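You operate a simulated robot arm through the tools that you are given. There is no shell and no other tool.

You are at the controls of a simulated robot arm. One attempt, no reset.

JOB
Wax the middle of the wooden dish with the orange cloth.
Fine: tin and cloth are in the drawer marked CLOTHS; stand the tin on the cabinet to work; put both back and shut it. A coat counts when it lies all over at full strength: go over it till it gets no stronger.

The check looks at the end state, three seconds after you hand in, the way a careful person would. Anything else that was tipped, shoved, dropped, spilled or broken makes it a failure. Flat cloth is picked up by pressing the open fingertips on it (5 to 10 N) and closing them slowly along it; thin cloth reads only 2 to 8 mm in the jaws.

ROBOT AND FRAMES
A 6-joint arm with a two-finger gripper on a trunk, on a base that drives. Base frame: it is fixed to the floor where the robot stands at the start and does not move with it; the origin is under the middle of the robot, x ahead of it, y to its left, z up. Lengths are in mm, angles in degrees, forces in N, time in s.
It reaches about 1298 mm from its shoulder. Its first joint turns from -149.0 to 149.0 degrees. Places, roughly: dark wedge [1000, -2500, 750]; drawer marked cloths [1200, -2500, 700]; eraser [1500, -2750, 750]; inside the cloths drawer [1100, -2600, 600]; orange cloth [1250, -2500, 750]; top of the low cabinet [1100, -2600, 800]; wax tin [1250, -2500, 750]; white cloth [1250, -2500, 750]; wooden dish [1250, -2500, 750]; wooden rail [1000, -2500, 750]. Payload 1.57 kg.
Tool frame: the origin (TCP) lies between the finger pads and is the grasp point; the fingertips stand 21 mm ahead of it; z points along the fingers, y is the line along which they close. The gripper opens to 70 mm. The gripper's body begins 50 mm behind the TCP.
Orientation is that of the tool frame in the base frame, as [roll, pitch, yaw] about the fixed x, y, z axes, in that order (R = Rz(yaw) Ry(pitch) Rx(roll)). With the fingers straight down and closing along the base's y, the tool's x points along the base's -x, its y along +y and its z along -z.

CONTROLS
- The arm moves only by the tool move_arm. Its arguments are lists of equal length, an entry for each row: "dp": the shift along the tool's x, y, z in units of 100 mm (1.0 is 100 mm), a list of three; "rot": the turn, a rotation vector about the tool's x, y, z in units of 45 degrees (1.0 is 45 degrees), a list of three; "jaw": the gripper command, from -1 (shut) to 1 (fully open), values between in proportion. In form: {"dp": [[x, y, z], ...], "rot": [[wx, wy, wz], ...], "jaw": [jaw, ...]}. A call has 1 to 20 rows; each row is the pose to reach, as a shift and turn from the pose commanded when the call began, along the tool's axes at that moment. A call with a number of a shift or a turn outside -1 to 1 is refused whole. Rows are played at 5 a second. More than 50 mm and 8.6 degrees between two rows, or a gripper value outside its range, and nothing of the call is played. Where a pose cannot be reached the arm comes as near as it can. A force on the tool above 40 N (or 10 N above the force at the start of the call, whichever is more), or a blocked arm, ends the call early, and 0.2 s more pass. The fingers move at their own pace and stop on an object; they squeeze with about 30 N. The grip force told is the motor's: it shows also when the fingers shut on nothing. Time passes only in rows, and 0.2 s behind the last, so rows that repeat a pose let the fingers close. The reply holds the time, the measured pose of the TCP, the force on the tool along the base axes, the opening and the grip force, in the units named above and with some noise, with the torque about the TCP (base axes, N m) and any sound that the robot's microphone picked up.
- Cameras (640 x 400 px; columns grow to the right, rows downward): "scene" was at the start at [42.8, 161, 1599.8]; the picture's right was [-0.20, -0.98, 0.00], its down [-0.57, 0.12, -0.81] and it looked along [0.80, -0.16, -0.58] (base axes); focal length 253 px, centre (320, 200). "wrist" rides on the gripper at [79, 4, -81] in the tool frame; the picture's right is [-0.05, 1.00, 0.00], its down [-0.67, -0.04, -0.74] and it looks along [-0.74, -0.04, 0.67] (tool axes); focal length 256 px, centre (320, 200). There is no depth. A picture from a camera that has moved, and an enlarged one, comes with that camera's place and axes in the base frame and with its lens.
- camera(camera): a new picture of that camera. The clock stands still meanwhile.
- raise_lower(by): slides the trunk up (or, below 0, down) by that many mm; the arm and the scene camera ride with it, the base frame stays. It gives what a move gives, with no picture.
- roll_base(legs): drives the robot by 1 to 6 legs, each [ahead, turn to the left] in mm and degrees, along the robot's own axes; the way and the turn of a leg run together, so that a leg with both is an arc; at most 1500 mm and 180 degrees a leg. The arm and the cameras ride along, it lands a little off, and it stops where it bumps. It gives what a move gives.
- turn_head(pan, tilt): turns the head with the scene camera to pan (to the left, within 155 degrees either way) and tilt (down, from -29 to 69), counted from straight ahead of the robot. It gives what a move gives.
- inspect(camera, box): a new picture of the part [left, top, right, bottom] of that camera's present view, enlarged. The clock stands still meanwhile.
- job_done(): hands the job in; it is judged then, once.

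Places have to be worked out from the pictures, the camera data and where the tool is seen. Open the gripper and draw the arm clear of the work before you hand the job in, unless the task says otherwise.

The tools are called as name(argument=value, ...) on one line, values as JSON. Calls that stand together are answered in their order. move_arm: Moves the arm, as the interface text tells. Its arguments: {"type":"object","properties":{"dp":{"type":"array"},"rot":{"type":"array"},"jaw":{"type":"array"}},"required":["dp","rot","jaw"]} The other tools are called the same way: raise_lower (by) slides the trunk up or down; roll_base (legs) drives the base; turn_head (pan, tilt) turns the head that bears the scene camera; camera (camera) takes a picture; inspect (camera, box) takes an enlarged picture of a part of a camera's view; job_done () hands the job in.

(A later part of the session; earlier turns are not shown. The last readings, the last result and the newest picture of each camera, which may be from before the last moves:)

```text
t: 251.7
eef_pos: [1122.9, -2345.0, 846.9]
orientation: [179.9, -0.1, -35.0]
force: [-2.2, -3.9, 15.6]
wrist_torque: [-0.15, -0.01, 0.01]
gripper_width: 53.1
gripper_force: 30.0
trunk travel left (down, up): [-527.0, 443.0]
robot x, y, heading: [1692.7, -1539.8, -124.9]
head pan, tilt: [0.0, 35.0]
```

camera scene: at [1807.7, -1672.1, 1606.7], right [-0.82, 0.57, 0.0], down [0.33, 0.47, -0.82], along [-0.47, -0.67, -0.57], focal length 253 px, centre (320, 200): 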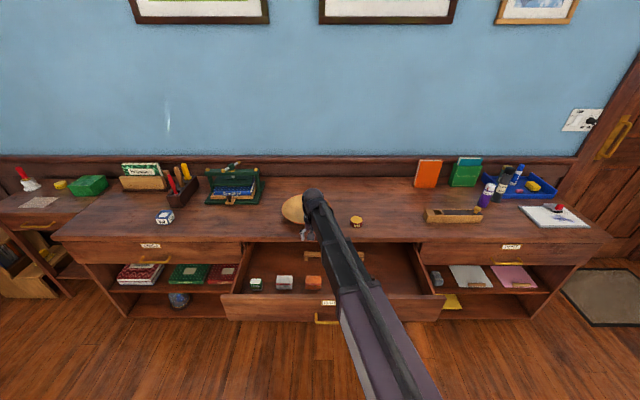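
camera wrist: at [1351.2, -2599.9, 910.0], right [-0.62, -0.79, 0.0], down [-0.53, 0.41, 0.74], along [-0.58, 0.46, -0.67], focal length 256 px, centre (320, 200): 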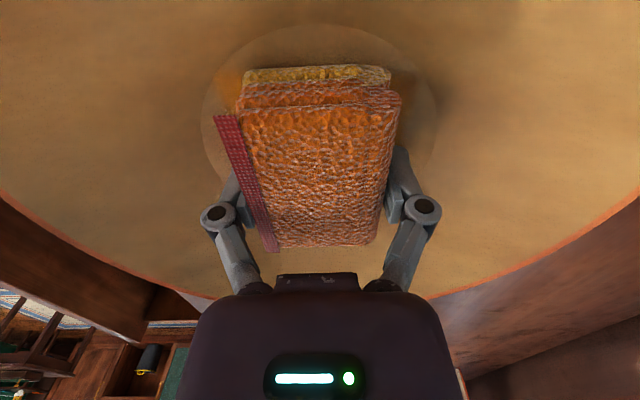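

The pad touches the wax at about 15 N. I lift and go back to the dish centre.

raise_lower(by=84)

move_arm(dp=[[0.33, 0.1, 0], [0.66, 0.2, 0], [1.0, 0.3, 0], [1.0, 0.3, 0]], rot=[[0, 0, 0], [0, 0, 0], [0, 0, 0], [0, 0, 0]], jaw=[-1, -1, -1, -1])

move_arm(dp=[[0.33, 0.1, 0], [0.66, 0.2, 0], [1.0, 0.3, 0], [1.0, 0.44, 0], [1.0, 0.44, 0]], rot=[[0, 0, 0], [0, 0, 0], [0, 0, 0], [0, 0, 0], [0, 0, 0]], jaw=[-1, -1, -1, -1, -1])

move_arm(dp=[[0.25, 0, 0], [0.5, 0, 0], [0.5, 0, 0]], rot=[[0, 0, 0], [0, 0, 0], [0, 0, 0]], jaw=[-1, -1, -1])

raise_lower(by=-98)

camera(camera="wrist")

```text
t: 252.9
eef_pos: [1123.1, -2347.2, 928.4]
orientation: [-180.0, -0.3, -35.0]
force: [0.3, -0.1, -0.4]
wrist_torque: [0.02, 0.03, -0.06]
gripper_width: 52.8
gripper_force: 30.4
trunk travel left (down, up): [-611.0, 359.0]
robot x, y, heading: [1693.2, -1536.7, -124.7]
head pan, tilt: [0.0, 35.0]
```

```text
t: 253.9
eef_pos: [1185.6, -2428.7, 930.4]
orientation: [180.0, -0.1, -35.1]
force: [-0.2, 0.3, -0.6]
wrist_torque: [0.01, 0.0, 0.0]
gripper_width: 53.1
gripper_force: 30.0
trunk travel left (down, up): [-611.0, 359.0]
robot x, y, heading: [1689.4, -1539.2, -124.8]
head pan, tilt: [0.0, 35.0]
```

```text
t: 255.1
eef_pos: [1242.2, -2522.2, 929.0]
orientation: [180.0, -0.2, -35.0]
force: [-0.7, 0.8, -0.2]
wrist_torque: [0.04, 0.01, 0.03]
gripper_width: 53.0
gripper_force: 29.9
trunk travel left (down, up): [-611.0, 359.0]
robot x, y, heading: [1695.1, -1537.0, -124.8]
head pan, tilt: [0.0, 35.0]
```

```text
t: 255.9
eef_pos: [1284.1, -2550.4, 930.0]
orientation: [-179.9, -0.2, -35.0]
force: [0.8, -0.1, -0.5]
wrist_torque: [0.01, 0.03, 0.0]
gripper_width: 52.5
gripper_force: 29.7
trunk travel left (down, up): [-611.0, 359.0]
robot x, y, heading: [1697.6, -1538.3, -124.9]
head pan, tilt: [0.0, 35.0]
```

```text
t: 257.3
eef_pos: [1284.0, -2549.6, 831.6]
orientation: [180.0, -0.2, -35.0]
force: [0.7, 0.3, 0.0]
wrist_torque: [0.03, 0.0, 0.0]
gripper_width: 53.0
gripper_force: 30.1
trunk travel left (down, up): [-513.0, 457.0]
robot x, y, heading: [1688.1, -1539.1, -124.6]
head pan, tilt: [0.0, 35.0]
```

```text
taken
camera wrist: at [1349.1, -2598.8, 913.5], right [-0.62, -0.79, 0.0], down [-0.53, 0.41, 0.74], along [-0.58, 0.46, -0.67], focal length 256 px, centre (320, 200)
```

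wrist: 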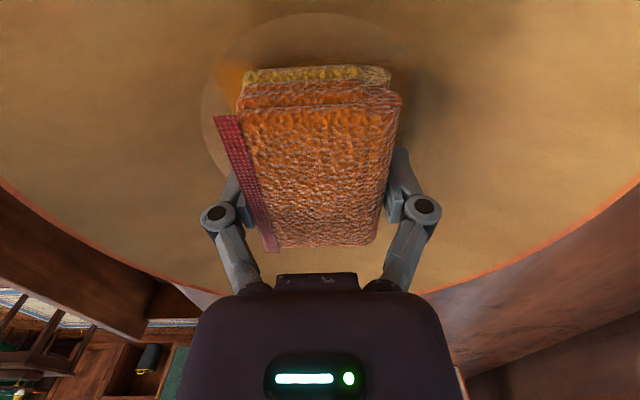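

It's centred. I lower to contact.

raise_lower(by=-3)

raise_lower(by=-1)

raise_lower(by=-1)

```text
t: 257.8
eef_pos: [1285.3, -2549.2, 827.9]
orientation: [179.9, -0.2, -35.0]
force: [-0.4, 0.9, -1.8]
wrist_torque: [-0.02, 0.0, -0.04]
gripper_width: 52.8
gripper_force: 29.9
trunk travel left (down, up): [-510.0, 460.0]
robot x, y, heading: [1694.1, -1540.0, -125.0]
head pan, tilt: [0.0, 35.0]
```

```text
t: 258.3
eef_pos: [1283.8, -2550.0, 827.9]
orientation: [179.9, -0.3, -35.0]
force: [-1.9, -1.9, 4.8]
wrist_torque: [-0.03, -0.04, -0.02]
gripper_width: 52.9
gripper_force: 30.3
trunk travel left (down, up): [-509.0, 461.0]
robot x, y, heading: [1689.1, -1539.2, -124.8]
head pan, tilt: [0.0, 35.0]
```

```text
t: 258.8
eef_pos: [1285.1, -2549.7, 828.0]
orientation: [179.9, -0.2, -35.1]
force: [-1.9, -6.0, 13.1]
wrist_torque: [0.02, -0.03, -0.01]
gripper_width: 53.0
gripper_force: 30.5
trunk travel left (down, up): [-508.0, 462.0]
robot x, y, heading: [1692.2, -1539.5, -124.8]
head pan, tilt: [0.0, 35.0]
```

At 13 N I make fore-aft strokes at three lateral offsets, done twice.

move_arm(dp=[[0.08, 0.08, 0], [0.08, 0.15, 0], [0.08, 0.08, 0], [0.08, 0, 0], [0.08, -0.08, 0], [0.08, -0.15, 0], [0.02, -0.15, 0], [0.02, -0.08, 0], [0.02, 0, 0], [0.02, 0.08, 0], [0.02, 0.15, 0], [-0.05, 0.15, 0], [-0.05, 0.08, 0], [-0.05, 0, 0], [-0.05, -0.08, 0], [-0.05, -0.15, 0], [0, -0.15, 0], [0, -0.08, 0], [0, 0, 0], [0, 0, 0]], rot=[[0, 0, 0], [0, 0, 0], [0, 0, 0], [0, 0, 0], [0, 0, 0], [0, 0, 0], [0, 0, 0], [0, 0, 0], [0, 0, 0], [0, 0, 0], [0, 0, 0], [0, 0, 0], [0, 0, 0], [0, 0, 0], [0, 0, 0], [0, 0, 0], [0, 0, 0], [0, 0, 0], [0, 0, 0], [0, 0, 0]], jaw=[-1, -1, -1, -1, -1, -1, -1, -1, -1, -1, -1, -1, -1, -1, -1, -1, -1, -1, -1, -1])

move_arm(dp=[[0.08, 0.08, 0], [0.08, 0.15, 0], [0.08, 0.08, 0], [0.08, 0, 0], [0.08, -0.08, 0], [0.08, -0.15, 0], [0.02, -0.15, 0], [0.02, -0.08, 0], [0.02, 0, 0], [0.02, 0.08, 0], [0.02, 0.15, 0], [-0.05, 0.15, 0], [-0.05, 0.08, 0], [-0.05, 0, 0], [-0.05, -0.08, 0], [-0.05, -0.15, 0], [0, -0.15, 0], [0, -0.08, 0], [0, 0, 0], [0, 0, 0]], rot=[[0, 0, 0], [0, 0, 0], [0, 0, 0], [0, 0, 0], [0, 0, 0], [0, 0, 0], [0, 0, 0], [0, 0, 0], [0, 0, 0], [0, 0, 0], [0, 0, 0], [0, 0, 0], [0, 0, 0], [0, 0, 0], [0, 0, 0], [0, 0, 0], [0, 0, 0], [0, 0, 0], [0, 0, 0], [0, 0, 0]], jaw=[-1, -1, -1, -1, -1, -1, -1, -1, -1, -1, -1, -1, -1, -1, -1, -1, -1, -1, -1, -1])

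camera(camera="wrist")

```text
t: 263.0
eef_pos: [1284.5, -2548.7, 827.6]
orientation: [-180.0, -0.3, -35.0]
force: [3.5, 2.8, 7.8]
wrist_torque: [0.05, -0.02, -0.01]
gripper_width: 53.2
gripper_force: 30.0
trunk travel left (down, up): [-508.0, 462.0]
robot x, y, heading: [1693.5, -1539.4, -124.6]
head pan, tilt: [0.0, 35.0]
```

```text
t: 267.2
eef_pos: [1284.0, -2549.0, 827.2]
orientation: [179.9, -0.3, -34.9]
force: [2.5, 1.6, 6.8]
wrist_torque: [0.02, -0.04, -0.01]
gripper_width: 53.2
gripper_force: 29.8
trunk travel left (down, up): [-508.0, 462.0]
robot x, y, heading: [1691.5, -1537.8, -124.4]
head pan, tilt: [0.0, 35.0]
```

```text
taken
camera wrist: at [1349.1, -2597.8, 909.3], right [-0.62, -0.79, 0.0], down [-0.53, 0.41, 0.74], along [-0.58, 0.46, -0.67], focal length 256 px, centre (320, 200)
```

wrist: 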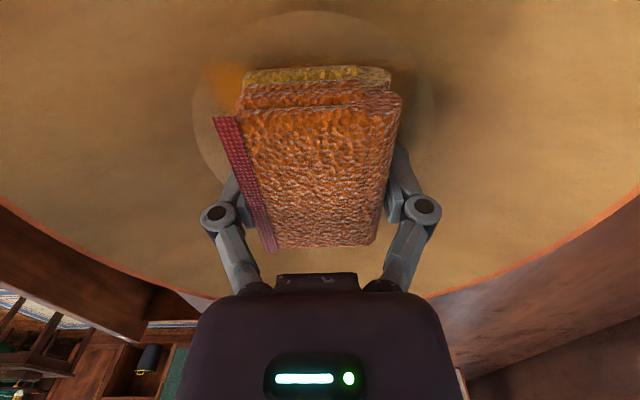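

Next come lateral strokes in this orientation to strengthen the left and right edges of the patch.

move_arm(dp=[[0.07, -0.1, 0], [0.13, -0.1, 0], [0.07, -0.1, 0], [0, -0.1, 0], [-0.07, -0.1, 0], [-0.1, -0.1, 0], [-0.1, -0.03, 0], [-0.05, -0.03, 0], [0, -0.03, 0], [0.07, -0.03, 0], [0.13, -0.03, 0], [0.13, 0.05, 0], [0.07, 0.05, 0], [0, 0.05, 0], [-0.05, 0.05, 0], [-0.1, 0.05, 0], [-0.1, 0, 0], [-0.05, 0, 0], [0, -0.03, 0], [0, -0.03, 0]], rot=[[0, 0, 0], [0, 0, 0], [0, 0, 0], [0, 0, 0], [0, 0, 0], [0, 0, 0], [0, 0, 0], [0, 0, 0], [0, 0, 0], [0, 0, 0], [0, 0, 0], [0, 0, 0], [0, 0, 0], [0, 0, 0], [0, 0, 0], [0, 0, 0], [0, 0, 0], [0, 0, 0], [0, 0, 0], [0, 0, 0]], jaw=[-1, -1, -1, -1, -1, -1, -1, -1, -1, -1, -1, -1, -1, -1, -1, -1, -1, -1, -1, -1])

raise_lower(by=103)

move_arm(dp=[[-0.33, -0.1, 0], [-0.66, -0.2, 0], [-1.0, -0.3, 0], [-1.0, -0.3, 0]], rot=[[0, 0, 0], [0, 0, 0], [0, 0, 0], [0, 0, 0]], jaw=[-1, -1, -1, -1])

move_arm(dp=[[-0.33, -0.1, 0], [-0.66, -0.2, 0], [-1.0, -0.3, 0], [-1.0, -0.3, 0]], rot=[[0, 0, 0], [0, 0, 0], [0, 0, 0], [0, 0, 0]], jaw=[-1, -1, -1, -1])

inspect(camera="scene", box=[275, 190, 345, 230])

inspect(camera="scene", box=[290, 200, 322, 222])

```text
t: 271.4
eef_pos: [1286.3, -2546.2, 826.8]
orientation: [-179.9, -0.3, -35.0]
force: [-4.3, 0.4, 6.1]
wrist_torque: [0.0, 0.07, -0.01]
gripper_width: 53.0
gripper_force: 29.9
trunk travel left (down, up): [-508.0, 462.0]
robot x, y, heading: [1692.3, -1541.2, -124.9]
head pan, tilt: [0.0, 35.0]
```

```text
t: 272.8
eef_pos: [1286.9, -2547.7, 928.3]
orientation: [180.0, -0.2, -35.0]
force: [1.0, 0.3, -0.2]
wrist_torque: [0.01, 0.0, -0.03]
gripper_width: 53.2
gripper_force: 29.8
trunk travel left (down, up): [-611.0, 359.0]
robot x, y, heading: [1690.4, -1542.8, -124.8]
head pan, tilt: [0.0, 35.0]
```

```text
t: 273.8
eef_pos: [1223.5, -2465.7, 928.9]
orientation: [-180.0, -0.2, -35.0]
force: [0.0, -0.7, 0.2]
wrist_torque: [-0.01, -0.03, 0.0]
gripper_width: 53.0
gripper_force: 30.0
trunk travel left (down, up): [-611.0, 359.0]
robot x, y, heading: [1688.3, -1538.5, -124.8]
head pan, tilt: [0.0, 35.0]
```

```text
t: 274.8
eef_pos: [1158.3, -2383.3, 929.5]
orientation: [179.9, -0.2, -34.9]
force: [0.4, -0.2, -0.1]
wrist_torque: [-0.02, 0.05, 0.01]
gripper_width: 52.9
gripper_force: 29.6
trunk travel left (down, up): [-611.0, 359.0]
robot x, y, heading: [1694.8, -1542.0, -124.9]
head pan, tilt: [0.0, 35.0]
```

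```text
9.14 times, centred on (310, 210) of scene
camera zoom: at [1807.1, -1671.9, 1612.8], right [-0.82, 0.57, 0.0], down [0.33, 0.47, -0.82], along [-0.47, -0.67, -0.57], focal length 2314 px, centre (411, 109)
```

zoom: 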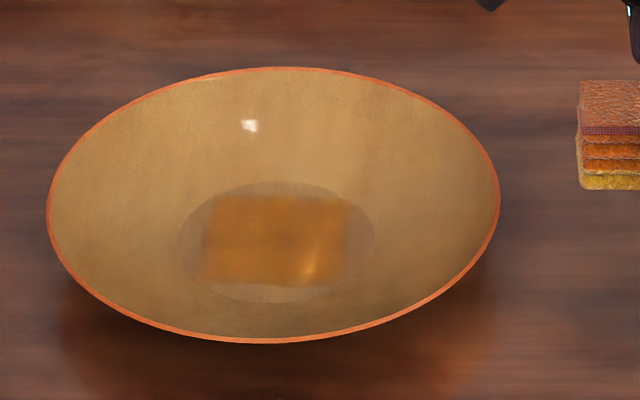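

```text
16.00 times, centred on (306, 211) of scene
camera zoom: at [1807.1, -1671.9, 1612.8], right [-0.82, 0.57, 0.0], down [0.33, 0.47, -0.82], along [-0.47, -0.67, -0.57], focal length 4050 px, centre (544, 24)
```

zoom: 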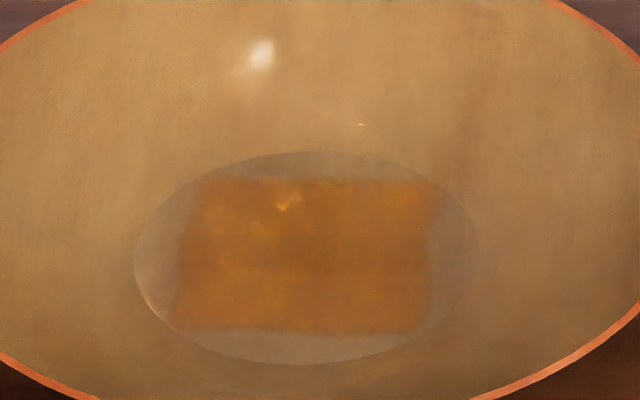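

The coat looks even and unchanged from the last pass. For a closer check I turn the wrist so its camera sees the dish.

move_arm(dp=[[0, 0, 0], [0, 0, 0], [0, 0, 0], [0, 0, 0], [0, 0, 0], [0, 0, 0]], rot=[[0, 0, -0.17], [0, 0, -0.34], [0, 0, -0.51], [0, 0, -0.68], [0, 0, -0.85], [0, 0, -1]], jaw=[-1, -1, -1, -1, -1, -1])

move_arm(dp=[[0, 0, 0], [0, 0, 0], [0, 0, 0], [0, 0, 0], [0, 0, 0], [0, 0, 0]], rot=[[0, 0, -0.17], [0, 0, -0.34], [0, 0, -0.51], [0, 0, -0.68], [0, 0, -0.85], [0, 0, -1]], jaw=[-1, -1, -1, -1, -1, -1])

move_arm(dp=[[0, 0.3, 0], [0, 0.6, 0], [0, 0.6, 0]], rot=[[0, 0, 0], [0, 0, 0], [0, 0, 0]], jaw=[-1, -1, -1])

camera(camera="wrist")

inspect(camera="wrist", box=[400, 50, 600, 200])

```text
t: 276.2
eef_pos: [1156.2, -2382.9, 928.8]
orientation: [179.9, -0.1, 10.2]
force: [0.4, 0.9, -0.5]
wrist_torque: [0.02, -0.04, 0.01]
gripper_width: 52.9
gripper_force: 29.9
trunk travel left (down, up): [-611.0, 359.0]
robot x, y, heading: [1691.4, -1539.0, -124.8]
head pan, tilt: [0.0, 35.0]
```

```text
t: 277.6
eef_pos: [1155.5, -2383.1, 929.1]
orientation: [179.9, 0.2, 55.1]
force: [0.0, 0.1, -0.6]
wrist_torque: [0.01, 0.02, 0.02]
gripper_width: 52.8
gripper_force: 30.1
trunk travel left (down, up): [-611.0, 359.0]
robot x, y, heading: [1692.0, -1535.7, -124.9]
head pan, tilt: [0.0, 35.0]
```

```text
t: 278.4
eef_pos: [1206.5, -2416.8, 928.6]
orientation: [179.8, 0.0, 55.0]
force: [0.3, -1.1, -0.1]
wrist_torque: [0.03, -0.02, -0.02]
gripper_width: 53.3
gripper_force: 30.0
trunk travel left (down, up): [-611.0, 359.0]
robot x, y, heading: [1691.5, -1538.3, -124.9]
head pan, tilt: [0.0, 35.0]
```

```text
taken
camera wrist: at [1258.4, -2353.9, 1011.2], right [0.79, -0.62, 0.0], down [-0.41, -0.52, 0.74], along [-0.46, -0.59, -0.67], focal length 256 px, centre (320, 200)
```

wrist: 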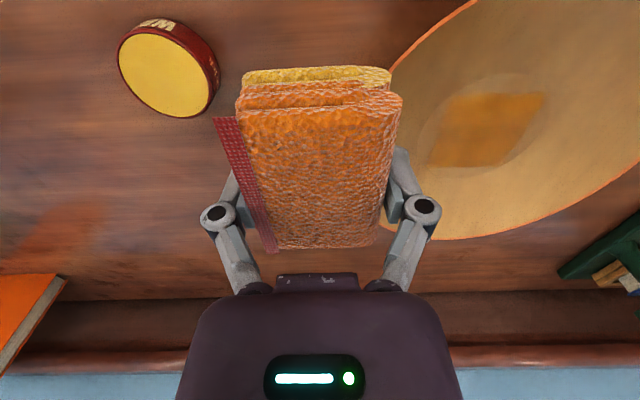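

```text
2.67 times, centred on (500, 125) of wrist
camera zoom: at [1258.4, -2353.9, 1011.2], right [0.79, -0.62, 0.0], down [-0.41, -0.52, 0.74], along [-0.46, -0.59, -0.67], focal length 683 px, centre (-160, 400)
```

zoom: 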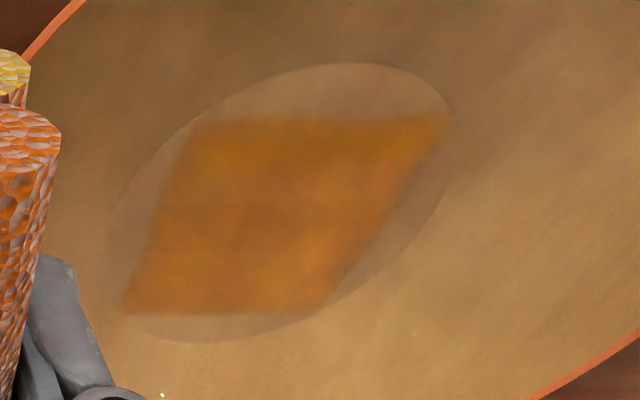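

The close view shows an even amber patch with only its near edge and near-right corner a shade lighter. I do one more pass in this orientation, biased toward those edges.

move_arm(dp=[[-0.15, 0.33, 0], [-0.3, 0.66, 0], [-0.45, 1.0, 0], [-0.62, 1.0, 0], [-0.62, 1.0, 0]], rot=[[0, 0, 0], [0, 0, 0], [0, 0, 0], [0, 0, 0], [0, 0, 0]], jaw=[-1, -1, -1, -1, -1])

move_arm(dp=[[0, 0.22, 0], [0, 0.42, 0], [0, 0.42, 0]], rot=[[0, 0, 0], [0, 0, 0], [0, 0, 0]], jaw=[-1, -1, -1])

raise_lower(by=-98)

raise_lower(by=-4)

raise_lower(by=-1)

camera(camera="wrist")

```text
t: 279.6
eef_pos: [1253.2, -2523.5, 930.1]
orientation: [179.8, 0.0, 54.9]
force: [-0.5, 0.3, -0.8]
wrist_torque: [0.02, -0.02, 0.02]
gripper_width: 53.0
gripper_force: 30.0
trunk travel left (down, up): [-611.0, 359.0]
robot x, y, heading: [1694.3, -1539.4, -124.7]
head pan, tilt: [0.0, 35.0]
```

```text
t: 280.4
eef_pos: [1286.4, -2549.5, 929.4]
orientation: [179.8, 0.0, 55.0]
force: [-0.1, 0.1, -0.6]
wrist_torque: [-0.01, -0.02, 0.02]
gripper_width: 53.0
gripper_force: 29.6
trunk travel left (down, up): [-611.0, 359.0]
robot x, y, heading: [1694.0, -1539.4, -124.8]
head pan, tilt: [0.0, 35.0]
```

```text
t: 281.7
eef_pos: [1287.2, -2549.3, 831.3]
orientation: [179.8, 0.1, 55.0]
force: [0.4, -0.1, -1.1]
wrist_torque: [-0.02, 0.01, 0.01]
gripper_width: 53.1
gripper_force: 29.9
trunk travel left (down, up): [-513.0, 457.0]
robot x, y, heading: [1688.1, -1537.6, -125.1]
head pan, tilt: [0.0, 35.0]
```

```text
t: 282.2
eef_pos: [1287.1, -2550.3, 827.1]
orientation: [179.8, 0.0, 55.0]
force: [0.8, 0.2, 0.3]
wrist_torque: [0.0, -0.03, 0.04]
gripper_width: 53.2
gripper_force: 30.3
trunk travel left (down, up): [-509.0, 461.0]
robot x, y, heading: [1691.9, -1538.6, -124.9]
head pan, tilt: [0.0, 35.0]
```

```text
t: 282.7
eef_pos: [1286.4, -2549.7, 827.4]
orientation: [179.8, 0.1, 55.0]
force: [-1.9, -1.3, 6.9]
wrist_torque: [0.24, -0.02, -0.01]
gripper_width: 53.2
gripper_force: 29.6
trunk travel left (down, up): [-508.0, 462.0]
robot x, y, heading: [1693.9, -1539.9, -124.9]
head pan, tilt: [0.0, 35.0]
```

```text
taken
camera wrist: at [1338.9, -2487.3, 908.9], right [0.79, -0.62, 0.0], down [-0.41, -0.52, 0.75], along [-0.46, -0.59, -0.67], focal length 256 px, centre (320, 200)
```

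wrist: 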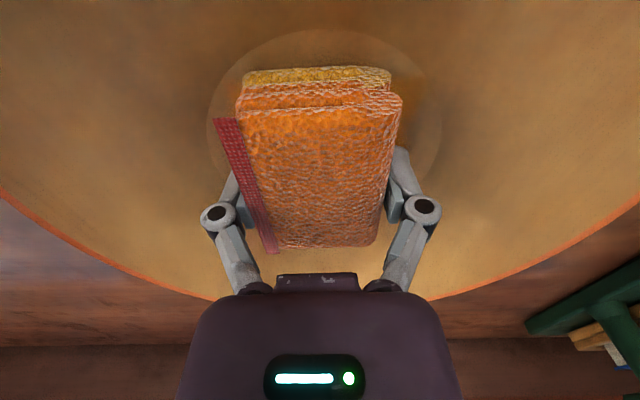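

Contact is about 7 N and the pad is centred. I make lateral strokes, working from the near edge to the far edge, twice.

move_arm(dp=[[0.08, 0.08, 0], [0.08, 0.17, 0], [0.08, 0.08, 0], [0.08, 0, 0], [0.08, -0.08, 0], [0.08, -0.17, 0], [0.03, -0.17, 0], [0.03, -0.08, 0], [0.03, 0, 0], [0.03, 0.08, 0], [0.03, 0.17, 0], [-0.05, 0.17, 0], [-0.05, 0.08, 0], [-0.05, 0, 0], [-0.05, -0.08, 0], [-0.05, -0.17, 0], [0, -0.17, 0], [0, -0.08, 0], [0, 0, 0], [0, 0, 0]], rot=[[0, 0, 0], [0, 0, 0], [0, 0, 0], [0, 0, 0], [0, 0, 0], [0, 0, 0], [0, 0, 0], [0, 0, 0], [0, 0, 0], [0, 0, 0], [0, 0, 0], [0, 0, 0], [0, 0, 0], [0, 0, 0], [0, 0, 0], [0, 0, 0], [0, 0, 0], [0, 0, 0], [0, 0, 0], [0, 0, 0]], jaw=[-1, -1, -1, -1, -1, -1, -1, -1, -1, -1, -1, -1, -1, -1, -1, -1, -1, -1, -1, -1])

raise_lower(by=-1)

move_arm(dp=[[0.1, 0.08, 0], [0.1, 0.17, 0], [0.1, 0.08, 0], [0.1, 0, 0], [0.1, -0.08, 0], [0.1, -0.17, 0], [0.05, -0.17, 0], [0.05, -0.08, 0], [0.03, 0, 0], [0.03, 0.08, 0], [0.03, 0.17, 0], [-0.05, 0.17, 0], [-0.05, 0.08, 0], [-0.05, 0, 0], [-0.05, -0.08, 0], [-0.05, -0.17, 0], [0, -0.17, 0], [0, -0.08, 0], [0, 0, 0], [0, 0, 0]], rot=[[0, 0, 0], [0, 0, 0], [0, 0, 0], [0, 0, 0], [0, 0, 0], [0, 0, 0], [0, 0, 0], [0, 0, 0], [0, 0, 0], [0, 0, 0], [0, 0, 0], [0, 0, 0], [0, 0, 0], [0, 0, 0], [0, 0, 0], [0, 0, 0], [0, 0, 0], [0, 0, 0], [0, 0, 0], [0, 0, 0]], jaw=[-1, -1, -1, -1, -1, -1, -1, -1, -1, -1, -1, -1, -1, -1, -1, -1, -1, -1, -1, -1])

raise_lower(by=104)

move_arm(dp=[[0.15, -0.33, 0], [0.3, -0.66, 0], [0.45, -1.0, 0], [0.62, -1.0, 0], [0.62, -1.0, 0]], rot=[[0, 0, 0], [0, 0, 0], [0, 0, 0], [0, 0, 0], [0, 0, 0]], jaw=[-1, -1, -1, -1, -1])

move_arm(dp=[[0, -0.22, 0], [0, -0.42, 0], [0, -0.42, 0]], rot=[[0, 0, 0], [0, 0, 0], [0, 0, 0]], jaw=[-1, -1, -1])

inspect(camera="wrist", box=[400, 50, 600, 200])

inspect(camera="scene", box=[290, 200, 322, 222])

```text
t: 286.9
eef_pos: [1286.6, -2550.0, 827.3]
orientation: [179.9, -0.1, 55.0]
force: [-1.3, 1.8, 3.9]
wrist_torque: [0.05, 0.06, 0.0]
gripper_width: 53.0
gripper_force: 30.4
trunk travel left (down, up): [-508.0, 462.0]
robot x, y, heading: [1690.3, -1538.7, -124.9]
head pan, tilt: [0.0, 35.0]
```

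```text
t: 287.4
eef_pos: [1286.8, -2548.5, 827.6]
orientation: [179.9, 0.1, 54.9]
force: [-2.2, -0.7, 12.9]
wrist_torque: [0.1, 0.01, 0.0]
gripper_width: 53.0
gripper_force: 30.0
trunk travel left (down, up): [-507.0, 463.0]
robot x, y, heading: [1694.9, -1538.0, -125.0]
head pan, tilt: [0.0, 35.0]
```

```text
t: 291.6
eef_pos: [1286.8, -2547.6, 826.9]
orientation: [179.8, -0.1, 55.0]
force: [-3.4, 4.9, 9.0]
wrist_torque: [0.02, 0.07, 0.02]
gripper_width: 52.7
gripper_force: 30.2
trunk travel left (down, up): [-507.0, 463.0]
robot x, y, heading: [1692.7, -1539.6, -124.9]
head pan, tilt: [0.0, 35.0]
```

```text
t: 293.0
eef_pos: [1286.5, -2549.7, 928.5]
orientation: [179.8, 0.0, 54.9]
force: [0.4, -0.6, -0.4]
wrist_torque: [0.01, 0.01, -0.01]
gripper_width: 53.1
gripper_force: 30.2
trunk travel left (down, up): [-611.0, 359.0]
robot x, y, heading: [1695.7, -1542.8, -124.6]
head pan, tilt: [0.0, 35.0]
```

```text
t: 294.2
eef_pos: [1240.2, -2442.1, 929.7]
orientation: [179.7, -0.1, 55.1]
force: [-0.1, 0.7, -0.4]
wrist_torque: [-0.01, 0.03, 0.0]
gripper_width: 53.0
gripper_force: 30.3
trunk travel left (down, up): [-611.0, 359.0]
robot x, y, heading: [1692.6, -1541.8, -124.9]
head pan, tilt: [0.0, 35.0]
```

```text
t: 295.0
eef_pos: [1204.8, -2417.3, 929.6]
orientation: [179.8, 0.0, 55.0]
force: [0.1, 0.5, 0.0]
wrist_torque: [-0.02, -0.04, 0.01]
gripper_width: 53.1
gripper_force: 29.9
trunk travel left (down, up): [-611.0, 359.0]
robot x, y, heading: [1688.6, -1539.4, -125.0]
head pan, tilt: [0.0, 35.0]
```

```text
2.67 times, centred on (500, 125) of wrist
camera zoom: at [1256.6, -2355.4, 1011.2], right [0.79, -0.62, 0.0], down [-0.41, -0.52, 0.74], along [-0.46, -0.59, -0.67], focal length 683 px, centre (-160, 400)
```

zoom: 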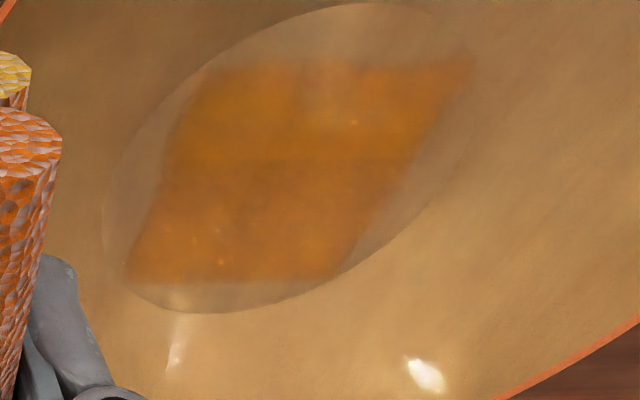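

```text
16.00 times, centred on (306, 211) of scene
camera zoom: at [1807.4, -1672.0, 1612.8], right [-0.82, 0.57, 0.0], down [0.33, 0.47, -0.82], along [-0.47, -0.67, -0.57], focal length 4050 px, centre (544, 24)
```

zoom: 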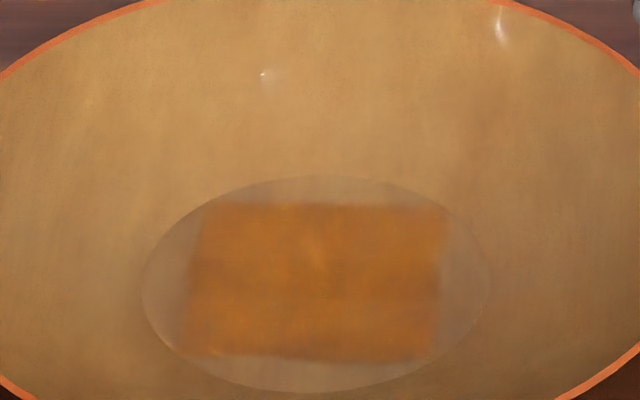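

The patch now looks even with no light corner. The dish has crept about 10 mm toward the robot, though. I do one last pass with fresh wax, biased to the far side, to confirm the coat is saturated and ease the dish back.

move_arm(dp=[[0.05, -0.35, 0], [0.1, -0.7, 0], [0.128, -1.0, 0], [0.128, -1.0, 0]], rot=[[0, 0, 0], [0, 0, 0], [0, 0, 0], [0, 0, 0]], jaw=[-1, -1, -1, -1])

move_arm(dp=[[0, -0.07, 0], [0, -0.07, 0]], rot=[[0, 0, 0], [0, 0, 0]], jaw=[-1, -1])

raise_lower(by=-80)

raise_lower(by=-3)

raise_lower(by=-2)

```text
t: 296.0
eef_pos: [1130.6, -2347.3, 928.2]
orientation: [179.8, -0.1, 55.0]
force: [-0.3, -1.0, 0.3]
wrist_torque: [0.02, 0.04, 0.02]
gripper_width: 53.0
gripper_force: 30.0
trunk travel left (down, up): [-611.0, 359.0]
robot x, y, heading: [1693.7, -1539.5, -124.8]
head pan, tilt: [0.0, 35.0]
```

```text
t: 296.6
eef_pos: [1124.3, -2342.6, 928.1]
orientation: [179.8, 0.0, 55.0]
force: [-0.5, 0.6, -0.3]
wrist_torque: [0.01, -0.03, 0.02]
gripper_width: 53.0
gripper_force: 29.7
trunk travel left (down, up): [-611.0, 359.0]
robot x, y, heading: [1692.2, -1536.9, -124.8]
head pan, tilt: [0.0, 35.0]
```

```text
t: 297.8
eef_pos: [1124.2, -2343.5, 848.3]
orientation: [179.8, -0.1, 55.0]
force: [1.1, -0.2, -0.6]
wrist_torque: [0.02, -0.03, -0.02]
gripper_width: 53.1
gripper_force: 29.5
trunk travel left (down, up): [-531.0, 439.0]
robot x, y, heading: [1689.8, -1538.5, -125.0]
head pan, tilt: [0.0, 35.0]
```

```text
t: 298.3
eef_pos: [1124.2, -2344.5, 846.6]
orientation: [179.8, -0.1, 55.0]
force: [0.5, 0.3, -0.9]
wrist_torque: [0.02, 0.01, 0.01]
gripper_width: 53.0
gripper_force: 29.6
trunk travel left (down, up): [-528.0, 442.0]
robot x, y, heading: [1692.5, -1539.1, -124.7]
head pan, tilt: [0.0, 35.0]
```

```text
t: 298.8
eef_pos: [1124.8, -2342.6, 845.5]
orientation: [179.8, 0.1, 55.0]
force: [-1.8, -2.9, 12.7]
wrist_torque: [-0.08, 0.07, -0.03]
gripper_width: 52.8
gripper_force: 30.0
trunk travel left (down, up): [-526.0, 444.0]
robot x, y, heading: [1692.5, -1537.7, -124.8]
head pan, tilt: [0.0, 35.0]
```

Loaded. I return to the dish's current centre, about [1291, -2542].

raise_lower(by=85)

move_arm(dp=[[-0.1, 0.33, 0], [-0.2, 0.66, 0], [-0.3, 1.0, 0], [-0.3, 1.0, 0]], rot=[[0, 0, 0], [0, 0, 0], [0, 0, 0], [0, 0, 0]], jaw=[-1, -1, -1, -1])

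move_arm(dp=[[-0.1, 0.33, 0], [-0.2, 0.66, 0], [-0.37, 1.0, 0], [-0.37, 1.0, 0]], rot=[[0, 0, 0], [0, 0, 0], [0, 0, 0], [0, 0, 0]], jaw=[-1, -1, -1, -1])

move_arm(dp=[[0, 0.25, 0], [0, 0.51, 0], [0, 0.51, 0]], rot=[[0, 0, 0], [0, 0, 0], [0, 0, 0]], jaw=[-1, -1, -1])

raise_lower(by=-98)

camera(camera="wrist")

```text
t: 300.0
eef_pos: [1124.8, -2344.3, 928.9]
orientation: [179.8, 0.1, 55.0]
force: [0.5, 0.4, -0.6]
wrist_torque: [-0.04, -0.01, 0.03]
gripper_width: 53.1
gripper_force: 29.6
trunk travel left (down, up): [-611.0, 359.0]
robot x, y, heading: [1692.9, -1539.4, -124.7]
head pan, tilt: [0.0, 35.0]
```

```text
t: 301.0
eef_pos: [1189.6, -2424.9, 928.7]
orientation: [179.8, 0.0, 54.9]
force: [0.2, 0.7, -0.4]
wrist_torque: [0.0, 0.02, 0.01]
gripper_width: 52.8
gripper_force: 30.2
trunk travel left (down, up): [-611.0, 359.0]
robot x, y, heading: [1691.2, -1538.6, -124.6]
head pan, tilt: [0.0, 35.0]
```

```text
t: 302.0
eef_pos: [1248.1, -2511.9, 930.0]
orientation: [179.7, 0.0, 54.9]
force: [-0.4, 0.4, 0.4]
wrist_torque: [0.0, 0.01, 0.0]
gripper_width: 52.9
gripper_force: 30.1
trunk travel left (down, up): [-611.0, 359.0]
robot x, y, heading: [1689.8, -1541.7, -124.7]
head pan, tilt: [0.0, 35.0]
```

```text
t: 302.8
eef_pos: [1289.8, -2544.1, 928.4]
orientation: [179.8, 0.0, 55.0]
force: [0.1, 1.0, 0.2]
wrist_torque: [-0.03, -0.01, 0.01]
gripper_width: 52.9
gripper_force: 29.4
trunk travel left (down, up): [-611.0, 359.0]
robot x, y, heading: [1687.9, -1541.3, -124.7]
head pan, tilt: [0.0, 35.0]
```

```text
t: 304.1
eef_pos: [1290.2, -2543.3, 831.2]
orientation: [179.8, 0.0, 55.0]
force: [0.1, -0.8, -0.3]
wrist_torque: [0.02, 0.01, -0.02]
gripper_width: 53.1
gripper_force: 29.5
trunk travel left (down, up): [-513.0, 457.0]
robot x, y, heading: [1694.1, -1538.4, -124.5]
head pan, tilt: [0.0, 35.0]
```

```text
taken
camera wrist: at [1342.0, -2480.9, 913.3], right [0.79, -0.62, 0.0], down [-0.41, -0.52, 0.74], along [-0.46, -0.59, -0.67], focal length 256 px, centre (320, 200)
```

wrist: 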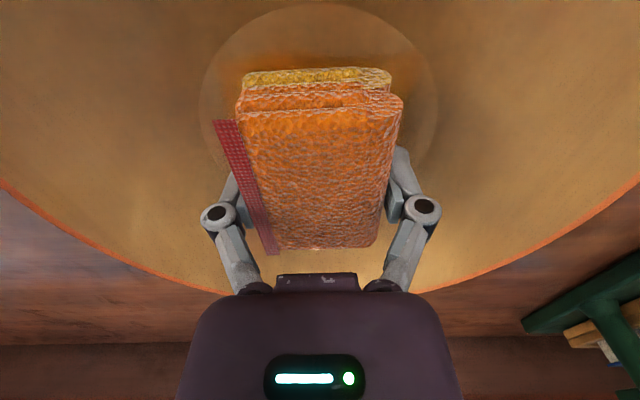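

Centred within about 5 mm. I lower to contact and stroke, with a forward bias that nudges the dish back.

raise_lower(by=-5)

raise_lower(by=-1)

move_arm(dp=[[0.05, 0.08, 0], [0.05, 0.15, 0], [0.05, 0.08, 0], [0.05, 0, 0], [0.05, -0.08, 0], [0.05, -0.15, 0], [0, -0.15, 0], [0, -0.08, 0], [0, 0, 0], [0, 0.08, 0], [0, 0.15, 0], [-0.07, 0.15, 0], [-0.07, 0.08, 0], [-0.07, 0, 0], [-0.07, -0.08, 0], [-0.07, -0.15, 0], [-0.12, -0.08, 0], [-0.16, 0, 0], [-0.2, 0, 0], [-0.12, 0, 0]], rot=[[0, 0, 0], [0, 0, 0], [0, 0, 0], [0, 0, 0], [0, 0, 0], [0, 0, 0], [0, 0, 0], [0, 0, 0], [0, 0, 0], [0, 0, 0], [0, 0, 0], [0, 0, 0], [0, 0, 0], [0, 0, 0], [0, 0, 0], [0, 0, 0], [0, 0, 0], [0, 0, 0], [0, 0, 0], [0, 0, 0]], jaw=[-1, -1, -1, -1, -1, -1, -1, -1, -1, -1, -1, -1, -1, -1, -1, -1, -1, -1, -1, -1])

camera(camera="wrist")

```text
t: 304.7
eef_pos: [1290.0, -2542.3, 826.6]
orientation: [179.7, 0.1, 55.0]
force: [0.1, 0.8, 2.4]
wrist_torque: [-0.01, 0.03, -0.02]
gripper_width: 53.3
gripper_force: 30.0
trunk travel left (down, up): [-508.0, 462.0]
robot x, y, heading: [1692.2, -1537.8, -124.8]
head pan, tilt: [0.0, 35.0]
```

```text
t: 305.2
eef_pos: [1291.0, -2542.7, 827.4]
orientation: [179.9, 0.1, 55.0]
force: [-0.4, -2.2, 11.4]
wrist_torque: [0.06, 0.01, 0.0]
gripper_width: 53.1
gripper_force: 29.9
trunk travel left (down, up): [-507.0, 463.0]
robot x, y, heading: [1696.2, -1535.6, -124.8]
head pan, tilt: [0.0, 35.0]
```

```text
t: 309.4
eef_pos: [1283.0, -2552.2, 825.7]
orientation: [179.9, 0.0, 55.1]
force: [-2.4, -3.9, 10.4]
wrist_torque: [-0.01, 0.02, 0.07]
gripper_width: 52.8
gripper_force: 29.7
trunk travel left (down, up): [-507.0, 463.0]
robot x, y, heading: [1689.5, -1537.9, -124.9]
head pan, tilt: [0.0, 35.0]
```

```text
taken
camera wrist: at [1335.4, -2490.2, 907.9], right [0.79, -0.62, 0.0], down [-0.41, -0.52, 0.75], along [-0.46, -0.59, -0.67], focal length 256 px, centre (320, 200)
```

wrist: 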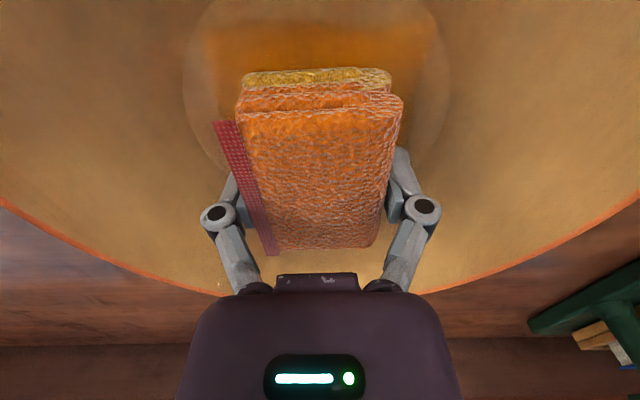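

I lift and compare the coat again.

raise_lower(by=104)

move_arm(dp=[[0.2, -0.33, 0], [0.4, -0.66, 0], [0.6, -1.0, 0], [0.74, -1.0, 0], [0.74, -1.0, 0]], rot=[[0, 0, 0], [0, 0, 0], [0, 0, 0], [0, 0, 0], [0, 0, 0]], jaw=[-1, -1, -1, -1, -1])

move_arm(dp=[[0, -0.22, 0], [0, -0.42, 0], [0, -0.42, 0]], rot=[[0, 0, 0], [0, 0, 0], [0, 0, 0]], jaw=[-1, -1, -1])

inspect(camera="wrist", box=[400, 50, 600, 200])

inspect(camera="scene", box=[290, 200, 322, 222])

inspect(camera="scene", box=[270, 160, 430, 260])

```text
t: 310.8
eef_pos: [1283.7, -2552.6, 928.9]
orientation: [179.8, 0.1, 55.0]
force: [-0.1, -0.3, 0.3]
wrist_torque: [0.01, 0.0, -0.01]
gripper_width: 53.0
gripper_force: 29.7
trunk travel left (down, up): [-611.0, 359.0]
robot x, y, heading: [1687.9, -1540.2, -124.5]
head pan, tilt: [0.0, 35.0]
```

```text
t: 312.0
eef_pos: [1243.9, -2433.6, 930.4]
orientation: [179.8, 0.1, 55.0]
force: [0.4, -0.3, -0.9]
wrist_torque: [0.01, 0.01, 0.0]
gripper_width: 53.0
gripper_force: 30.2
trunk travel left (down, up): [-611.0, 359.0]
robot x, y, heading: [1695.4, -1538.8, -124.7]
head pan, tilt: [0.0, 35.0]
```

```text
t: 312.8
eef_pos: [1209.4, -2411.5, 929.4]
orientation: [179.9, 0.0, 55.1]
force: [-0.3, -0.3, -1.2]
wrist_torque: [0.03, 0.0, -0.01]
gripper_width: 53.2
gripper_force: 29.3
trunk travel left (down, up): [-611.0, 359.0]
robot x, y, heading: [1692.6, -1537.6, -124.8]
head pan, tilt: [0.0, 35.0]
```

```text
2.67 times, centred on (500, 125) of wrist
camera zoom: at [1261.4, -2349.0, 1011.2], right [0.79, -0.62, 0.0], down [-0.41, -0.52, 0.74], along [-0.46, -0.59, -0.67], focal length 683 px, centre (-160, 400)
```

zoom: 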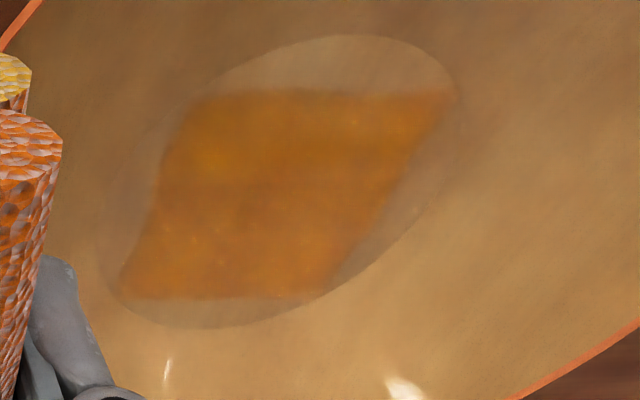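

```text
16.00 times, centred on (306, 211) of scene
camera zoom: at [1807.4, -1672.0, 1612.8], right [-0.82, 0.57, 0.0], down [0.33, 0.47, -0.82], along [-0.47, -0.67, -0.57], focal length 4050 px, centre (544, 24)
```

zoom: 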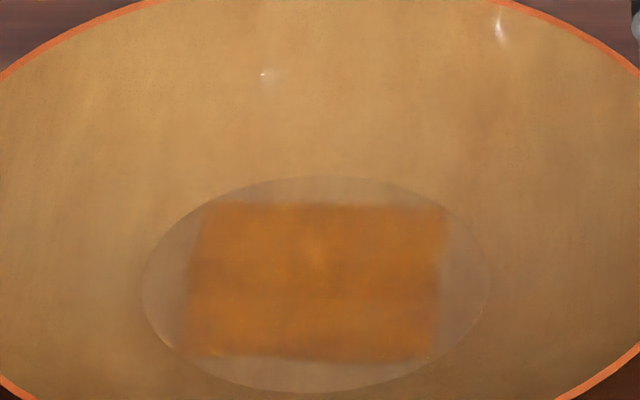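

```text
4.00 times, centred on (350, 210) of scene
camera zoom: at [1807.4, -1672.0, 1612.8], right [-0.82, 0.57, 0.0], down [0.33, 0.47, -0.82], along [-0.47, -0.67, -0.57], focal length 1012 px, centre (200, 160)
```

zoom: 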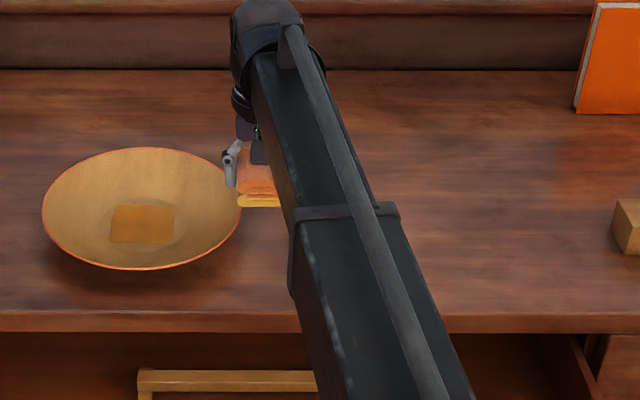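

The coat matches the previous pass in both views: even and no stronger, so it is saturated. Now I return the cloth to its place in the drawer at about [1416, -2275], first drawing back and left over it.

move_arm(dp=[[0.33, 0, 0], [0.66, 0, 0], [1.0, 0, 0], [1.0, 0, 0]], rot=[[0, 0, 0], [0, 0, 0], [0, 0, 0], [0, 0, 0]], jaw=[-1, -1, -1, -1])

move_arm(dp=[[0.33, 0.2, 0], [0.66, 0.4, 0], [1.0, 0.6, 0], [1.0, 0.91, 0], [1.0, 0.91, 0]], rot=[[0, 0, 0], [0, 0, 0], [0, 0, 0], [0, 0, 0], [0, 0, 0]], jaw=[-1, -1, -1, -1, -1])

move_arm(dp=[[0.1, 0, 0], [0.2, 0, 0], [0.31, 0, 0], [0.31, 0, 0], [0.31, 0, 0], [0.31, 0, 0]], rot=[[0, 0, 0.17], [0, 0, 0.34], [0, 0, 0.51], [0, 0, 0.68], [0, 0, 0.85], [0, 0, 1]], jaw=[-1, -1, -1, -1, -1, -1])

move_arm(dp=[[0, 0, 0], [0, 0, 0], [0, 0, 0], [0, 0, 0], [0, 0, 0], [0, 0, 0]], rot=[[0, 0, 0.17], [0, 0, 0.34], [0, 0, 0.51], [0, 0, 0.68], [0, 0, 0.85], [0, 0, 1]], jaw=[-1, -1, -1, -1, -1, -1])

camera(camera="wrist")

camera(camera="scene")

```text
t: 313.8
eef_pos: [1267.9, -2327.7, 929.7]
orientation: [179.9, 0.0, 54.9]
force: [0.6, 1.0, -0.4]
wrist_torque: [0.02, -0.02, 0.02]
gripper_width: 52.9
gripper_force: 29.9
trunk travel left (down, up): [-611.0, 359.0]
robot x, y, heading: [1689.4, -1540.2, -124.9]
head pan, tilt: [0.0, 35.0]
```

```text
t: 315.0
eef_pos: [1399.4, -2297.7, 930.1]
orientation: [179.9, 0.0, 54.9]
force: [-0.5, 0.9, 0.1]
wrist_torque: [0.0, 0.04, 0.01]
gripper_width: 53.0
gripper_force: 30.2
trunk travel left (down, up): [-611.0, 359.0]
robot x, y, heading: [1695.3, -1541.0, -124.8]
head pan, tilt: [0.0, 35.0]
```

```text
t: 316.4
eef_pos: [1417.5, -2272.9, 929.4]
orientation: [179.9, -0.1, 9.9]
force: [0.3, 0.8, -0.4]
wrist_torque: [-0.01, 0.04, 0.02]
gripper_width: 53.1
gripper_force: 29.7
trunk travel left (down, up): [-611.0, 359.0]
robot x, y, heading: [1691.3, -1540.6, -124.8]
head pan, tilt: [0.0, 35.0]
```

```text
t: 317.8
eef_pos: [1417.3, -2273.1, 928.6]
orientation: [-180.0, -0.2, -35.1]
force: [0.1, -0.1, -0.8]
wrist_torque: [-0.02, 0.0, 0.02]
gripper_width: 53.2
gripper_force: 30.0
trunk travel left (down, up): [-611.0, 359.0]
robot x, y, heading: [1692.0, -1539.2, -124.9]
head pan, tilt: [0.0, 35.0]
```

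```text
taken
camera wrist: at [1481.6, -2322.9, 1011.5], right [-0.62, -0.79, 0.0], down [-0.53, 0.41, 0.74], along [-0.58, 0.46, -0.67], focal length 256 px, centre (320, 200)
```

wrist: 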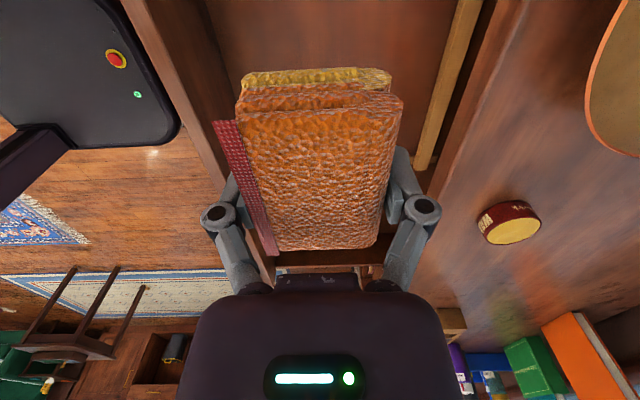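

```text
taken
camera scene: at [1807.5, -1672.0, 1612.8], right [-0.82, 0.57, 0.0], down [0.33, 0.47, -0.82], along [-0.47, -0.67, -0.57], focal length 253 px, centre (320, 200)
```

scene: 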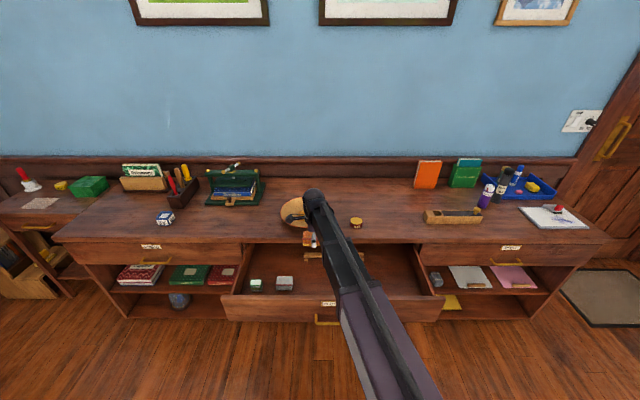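

The pad is right over its old spot. I lower it into the drawer.

raise_lower(by=-240)

raise_lower(by=-22)

camera(camera="wrist")

inspect(camera="scene", box=[215, 200, 445, 340])

```text
t: 320.3
eef_pos: [1417.8, -2273.8, 689.1]
orientation: [180.0, -0.1, -35.0]
force: [0.1, 0.4, 0.3]
wrist_torque: [-0.01, -0.04, 0.01]
gripper_width: 52.7
gripper_force: 30.4
trunk travel left (down, up): [-371.0, 599.0]
robot x, y, heading: [1689.2, -1542.3, -124.8]
head pan, tilt: [0.0, 35.0]
```

```text
t: 320.9
eef_pos: [1417.1, -2273.8, 667.3]
orientation: [-179.9, -0.2, -35.0]
force: [-0.2, 0.2, -0.4]
wrist_torque: [0.01, 0.0, 0.01]
gripper_width: 53.0
gripper_force: 30.1
trunk travel left (down, up): [-349.0, 621.0]
robot x, y, heading: [1691.4, -1539.0, -124.9]
head pan, tilt: [0.0, 35.0]
```

```text
taken
camera wrist: at [1481.8, -2322.8, 749.5], right [-0.62, -0.79, 0.0], down [-0.53, 0.41, 0.74], along [-0.58, 0.46, -0.67], focal length 256 px, centre (320, 200)
```

wrist: 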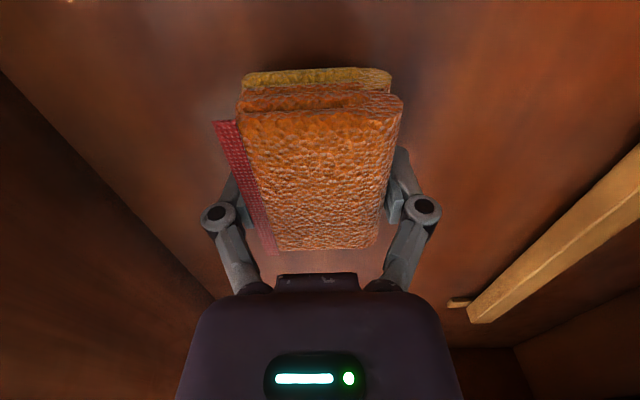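

```text
2.78 times, centred on (330, 270) of scene
camera zoom: at [1807.5, -1671.9, 1350.7], right [-0.82, 0.57, 0.0], down [0.33, 0.47, -0.82], along [-0.47, -0.67, -0.57], focal length 704 px, centre (292, 5)
```

zoom: 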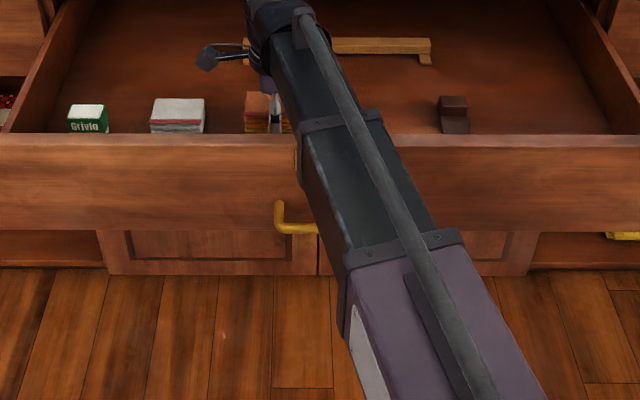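

I step down until the pad rests on the drawer floor.

raise_lower(by=-4)

raise_lower(by=-4)

raise_lower(by=-3)

raise_lower(by=-2)

```text
t: 321.5
eef_pos: [1416.9, -2272.7, 663.7]
orientation: [179.9, -0.2, -35.0]
force: [-0.1, -0.8, 0.2]
wrist_torque: [0.01, -0.02, 0.02]
gripper_width: 52.9
gripper_force: 30.2
trunk travel left (down, up): [-345.0, 625.0]
robot x, y, heading: [1689.5, -1537.4, -124.8]
head pan, tilt: [0.0, 35.0]
```

```text
t: 322.0
eef_pos: [1417.8, -2272.5, 659.0]
orientation: [-180.0, -0.1, -35.0]
force: [0.4, -0.7, -1.0]
wrist_torque: [-0.01, -0.02, 0.04]
gripper_width: 53.0
gripper_force: 30.7
trunk travel left (down, up): [-341.0, 629.0]
robot x, y, heading: [1689.1, -1540.7, -124.8]
head pan, tilt: [0.0, 35.0]
```

```text
t: 322.5
eef_pos: [1416.6, -2273.8, 655.7]
orientation: [-180.0, -0.2, -35.1]
force: [0.5, -0.4, -0.8]
wrist_torque: [-0.05, 0.0, 0.01]
gripper_width: 53.0
gripper_force: 29.7
trunk travel left (down, up): [-338.0, 632.0]
robot x, y, heading: [1693.8, -1536.5, -125.0]
head pan, tilt: [0.0, 35.0]
```

```text
t: 323.0
eef_pos: [1415.8, -2273.3, 654.6]
orientation: [-179.9, -0.1, -35.0]
force: [-0.6, 0.6, -1.3]
wrist_torque: [-0.03, 0.02, 0.02]
gripper_width: 53.1
gripper_force: 29.8
trunk travel left (down, up): [-336.0, 634.0]
robot x, y, heading: [1686.5, -1542.7, -124.9]
head pan, tilt: [0.0, 35.0]
```

raise_lower(by=-2)

raise_lower(by=-2)

raise_lower(by=-2)

```text
t: 323.6
eef_pos: [1417.7, -2273.2, 653.8]
orientation: [179.9, -0.2, -35.0]
force: [-0.1, 0.0, 0.6]
wrist_torque: [-0.03, 0.09, 0.01]
gripper_width: 53.4
gripper_force: 30.1
trunk travel left (down, up): [-334.0, 636.0]
robot x, y, heading: [1694.3, -1539.6, -124.6]
head pan, tilt: [0.0, 35.0]
```

```text
t: 324.1
eef_pos: [1417.1, -2273.6, 651.6]
orientation: [179.9, -0.2, -35.1]
force: [0.9, -2.7, 23.7]
wrist_torque: [0.11, 0.25, -0.01]
gripper_width: 53.1
gripper_force: 29.5
trunk travel left (down, up): [-332.0, 638.0]
robot x, y, heading: [1690.2, -1538.1, -124.7]
head pan, tilt: [0.0, 35.0]
```

```text
t: 324.6
eef_pos: [1417.3, -2272.7, 649.3]
orientation: [179.9, -0.2, -35.0]
force: [0.9, -2.6, 28.9]
wrist_torque: [-0.07, -0.01, 0.03]
gripper_width: 53.3
gripper_force: 30.2
trunk travel left (down, up): [-330.0, 640.0]
robot x, y, heading: [1688.9, -1542.7, -124.7]
head pan, tilt: [0.0, 35.0]
```

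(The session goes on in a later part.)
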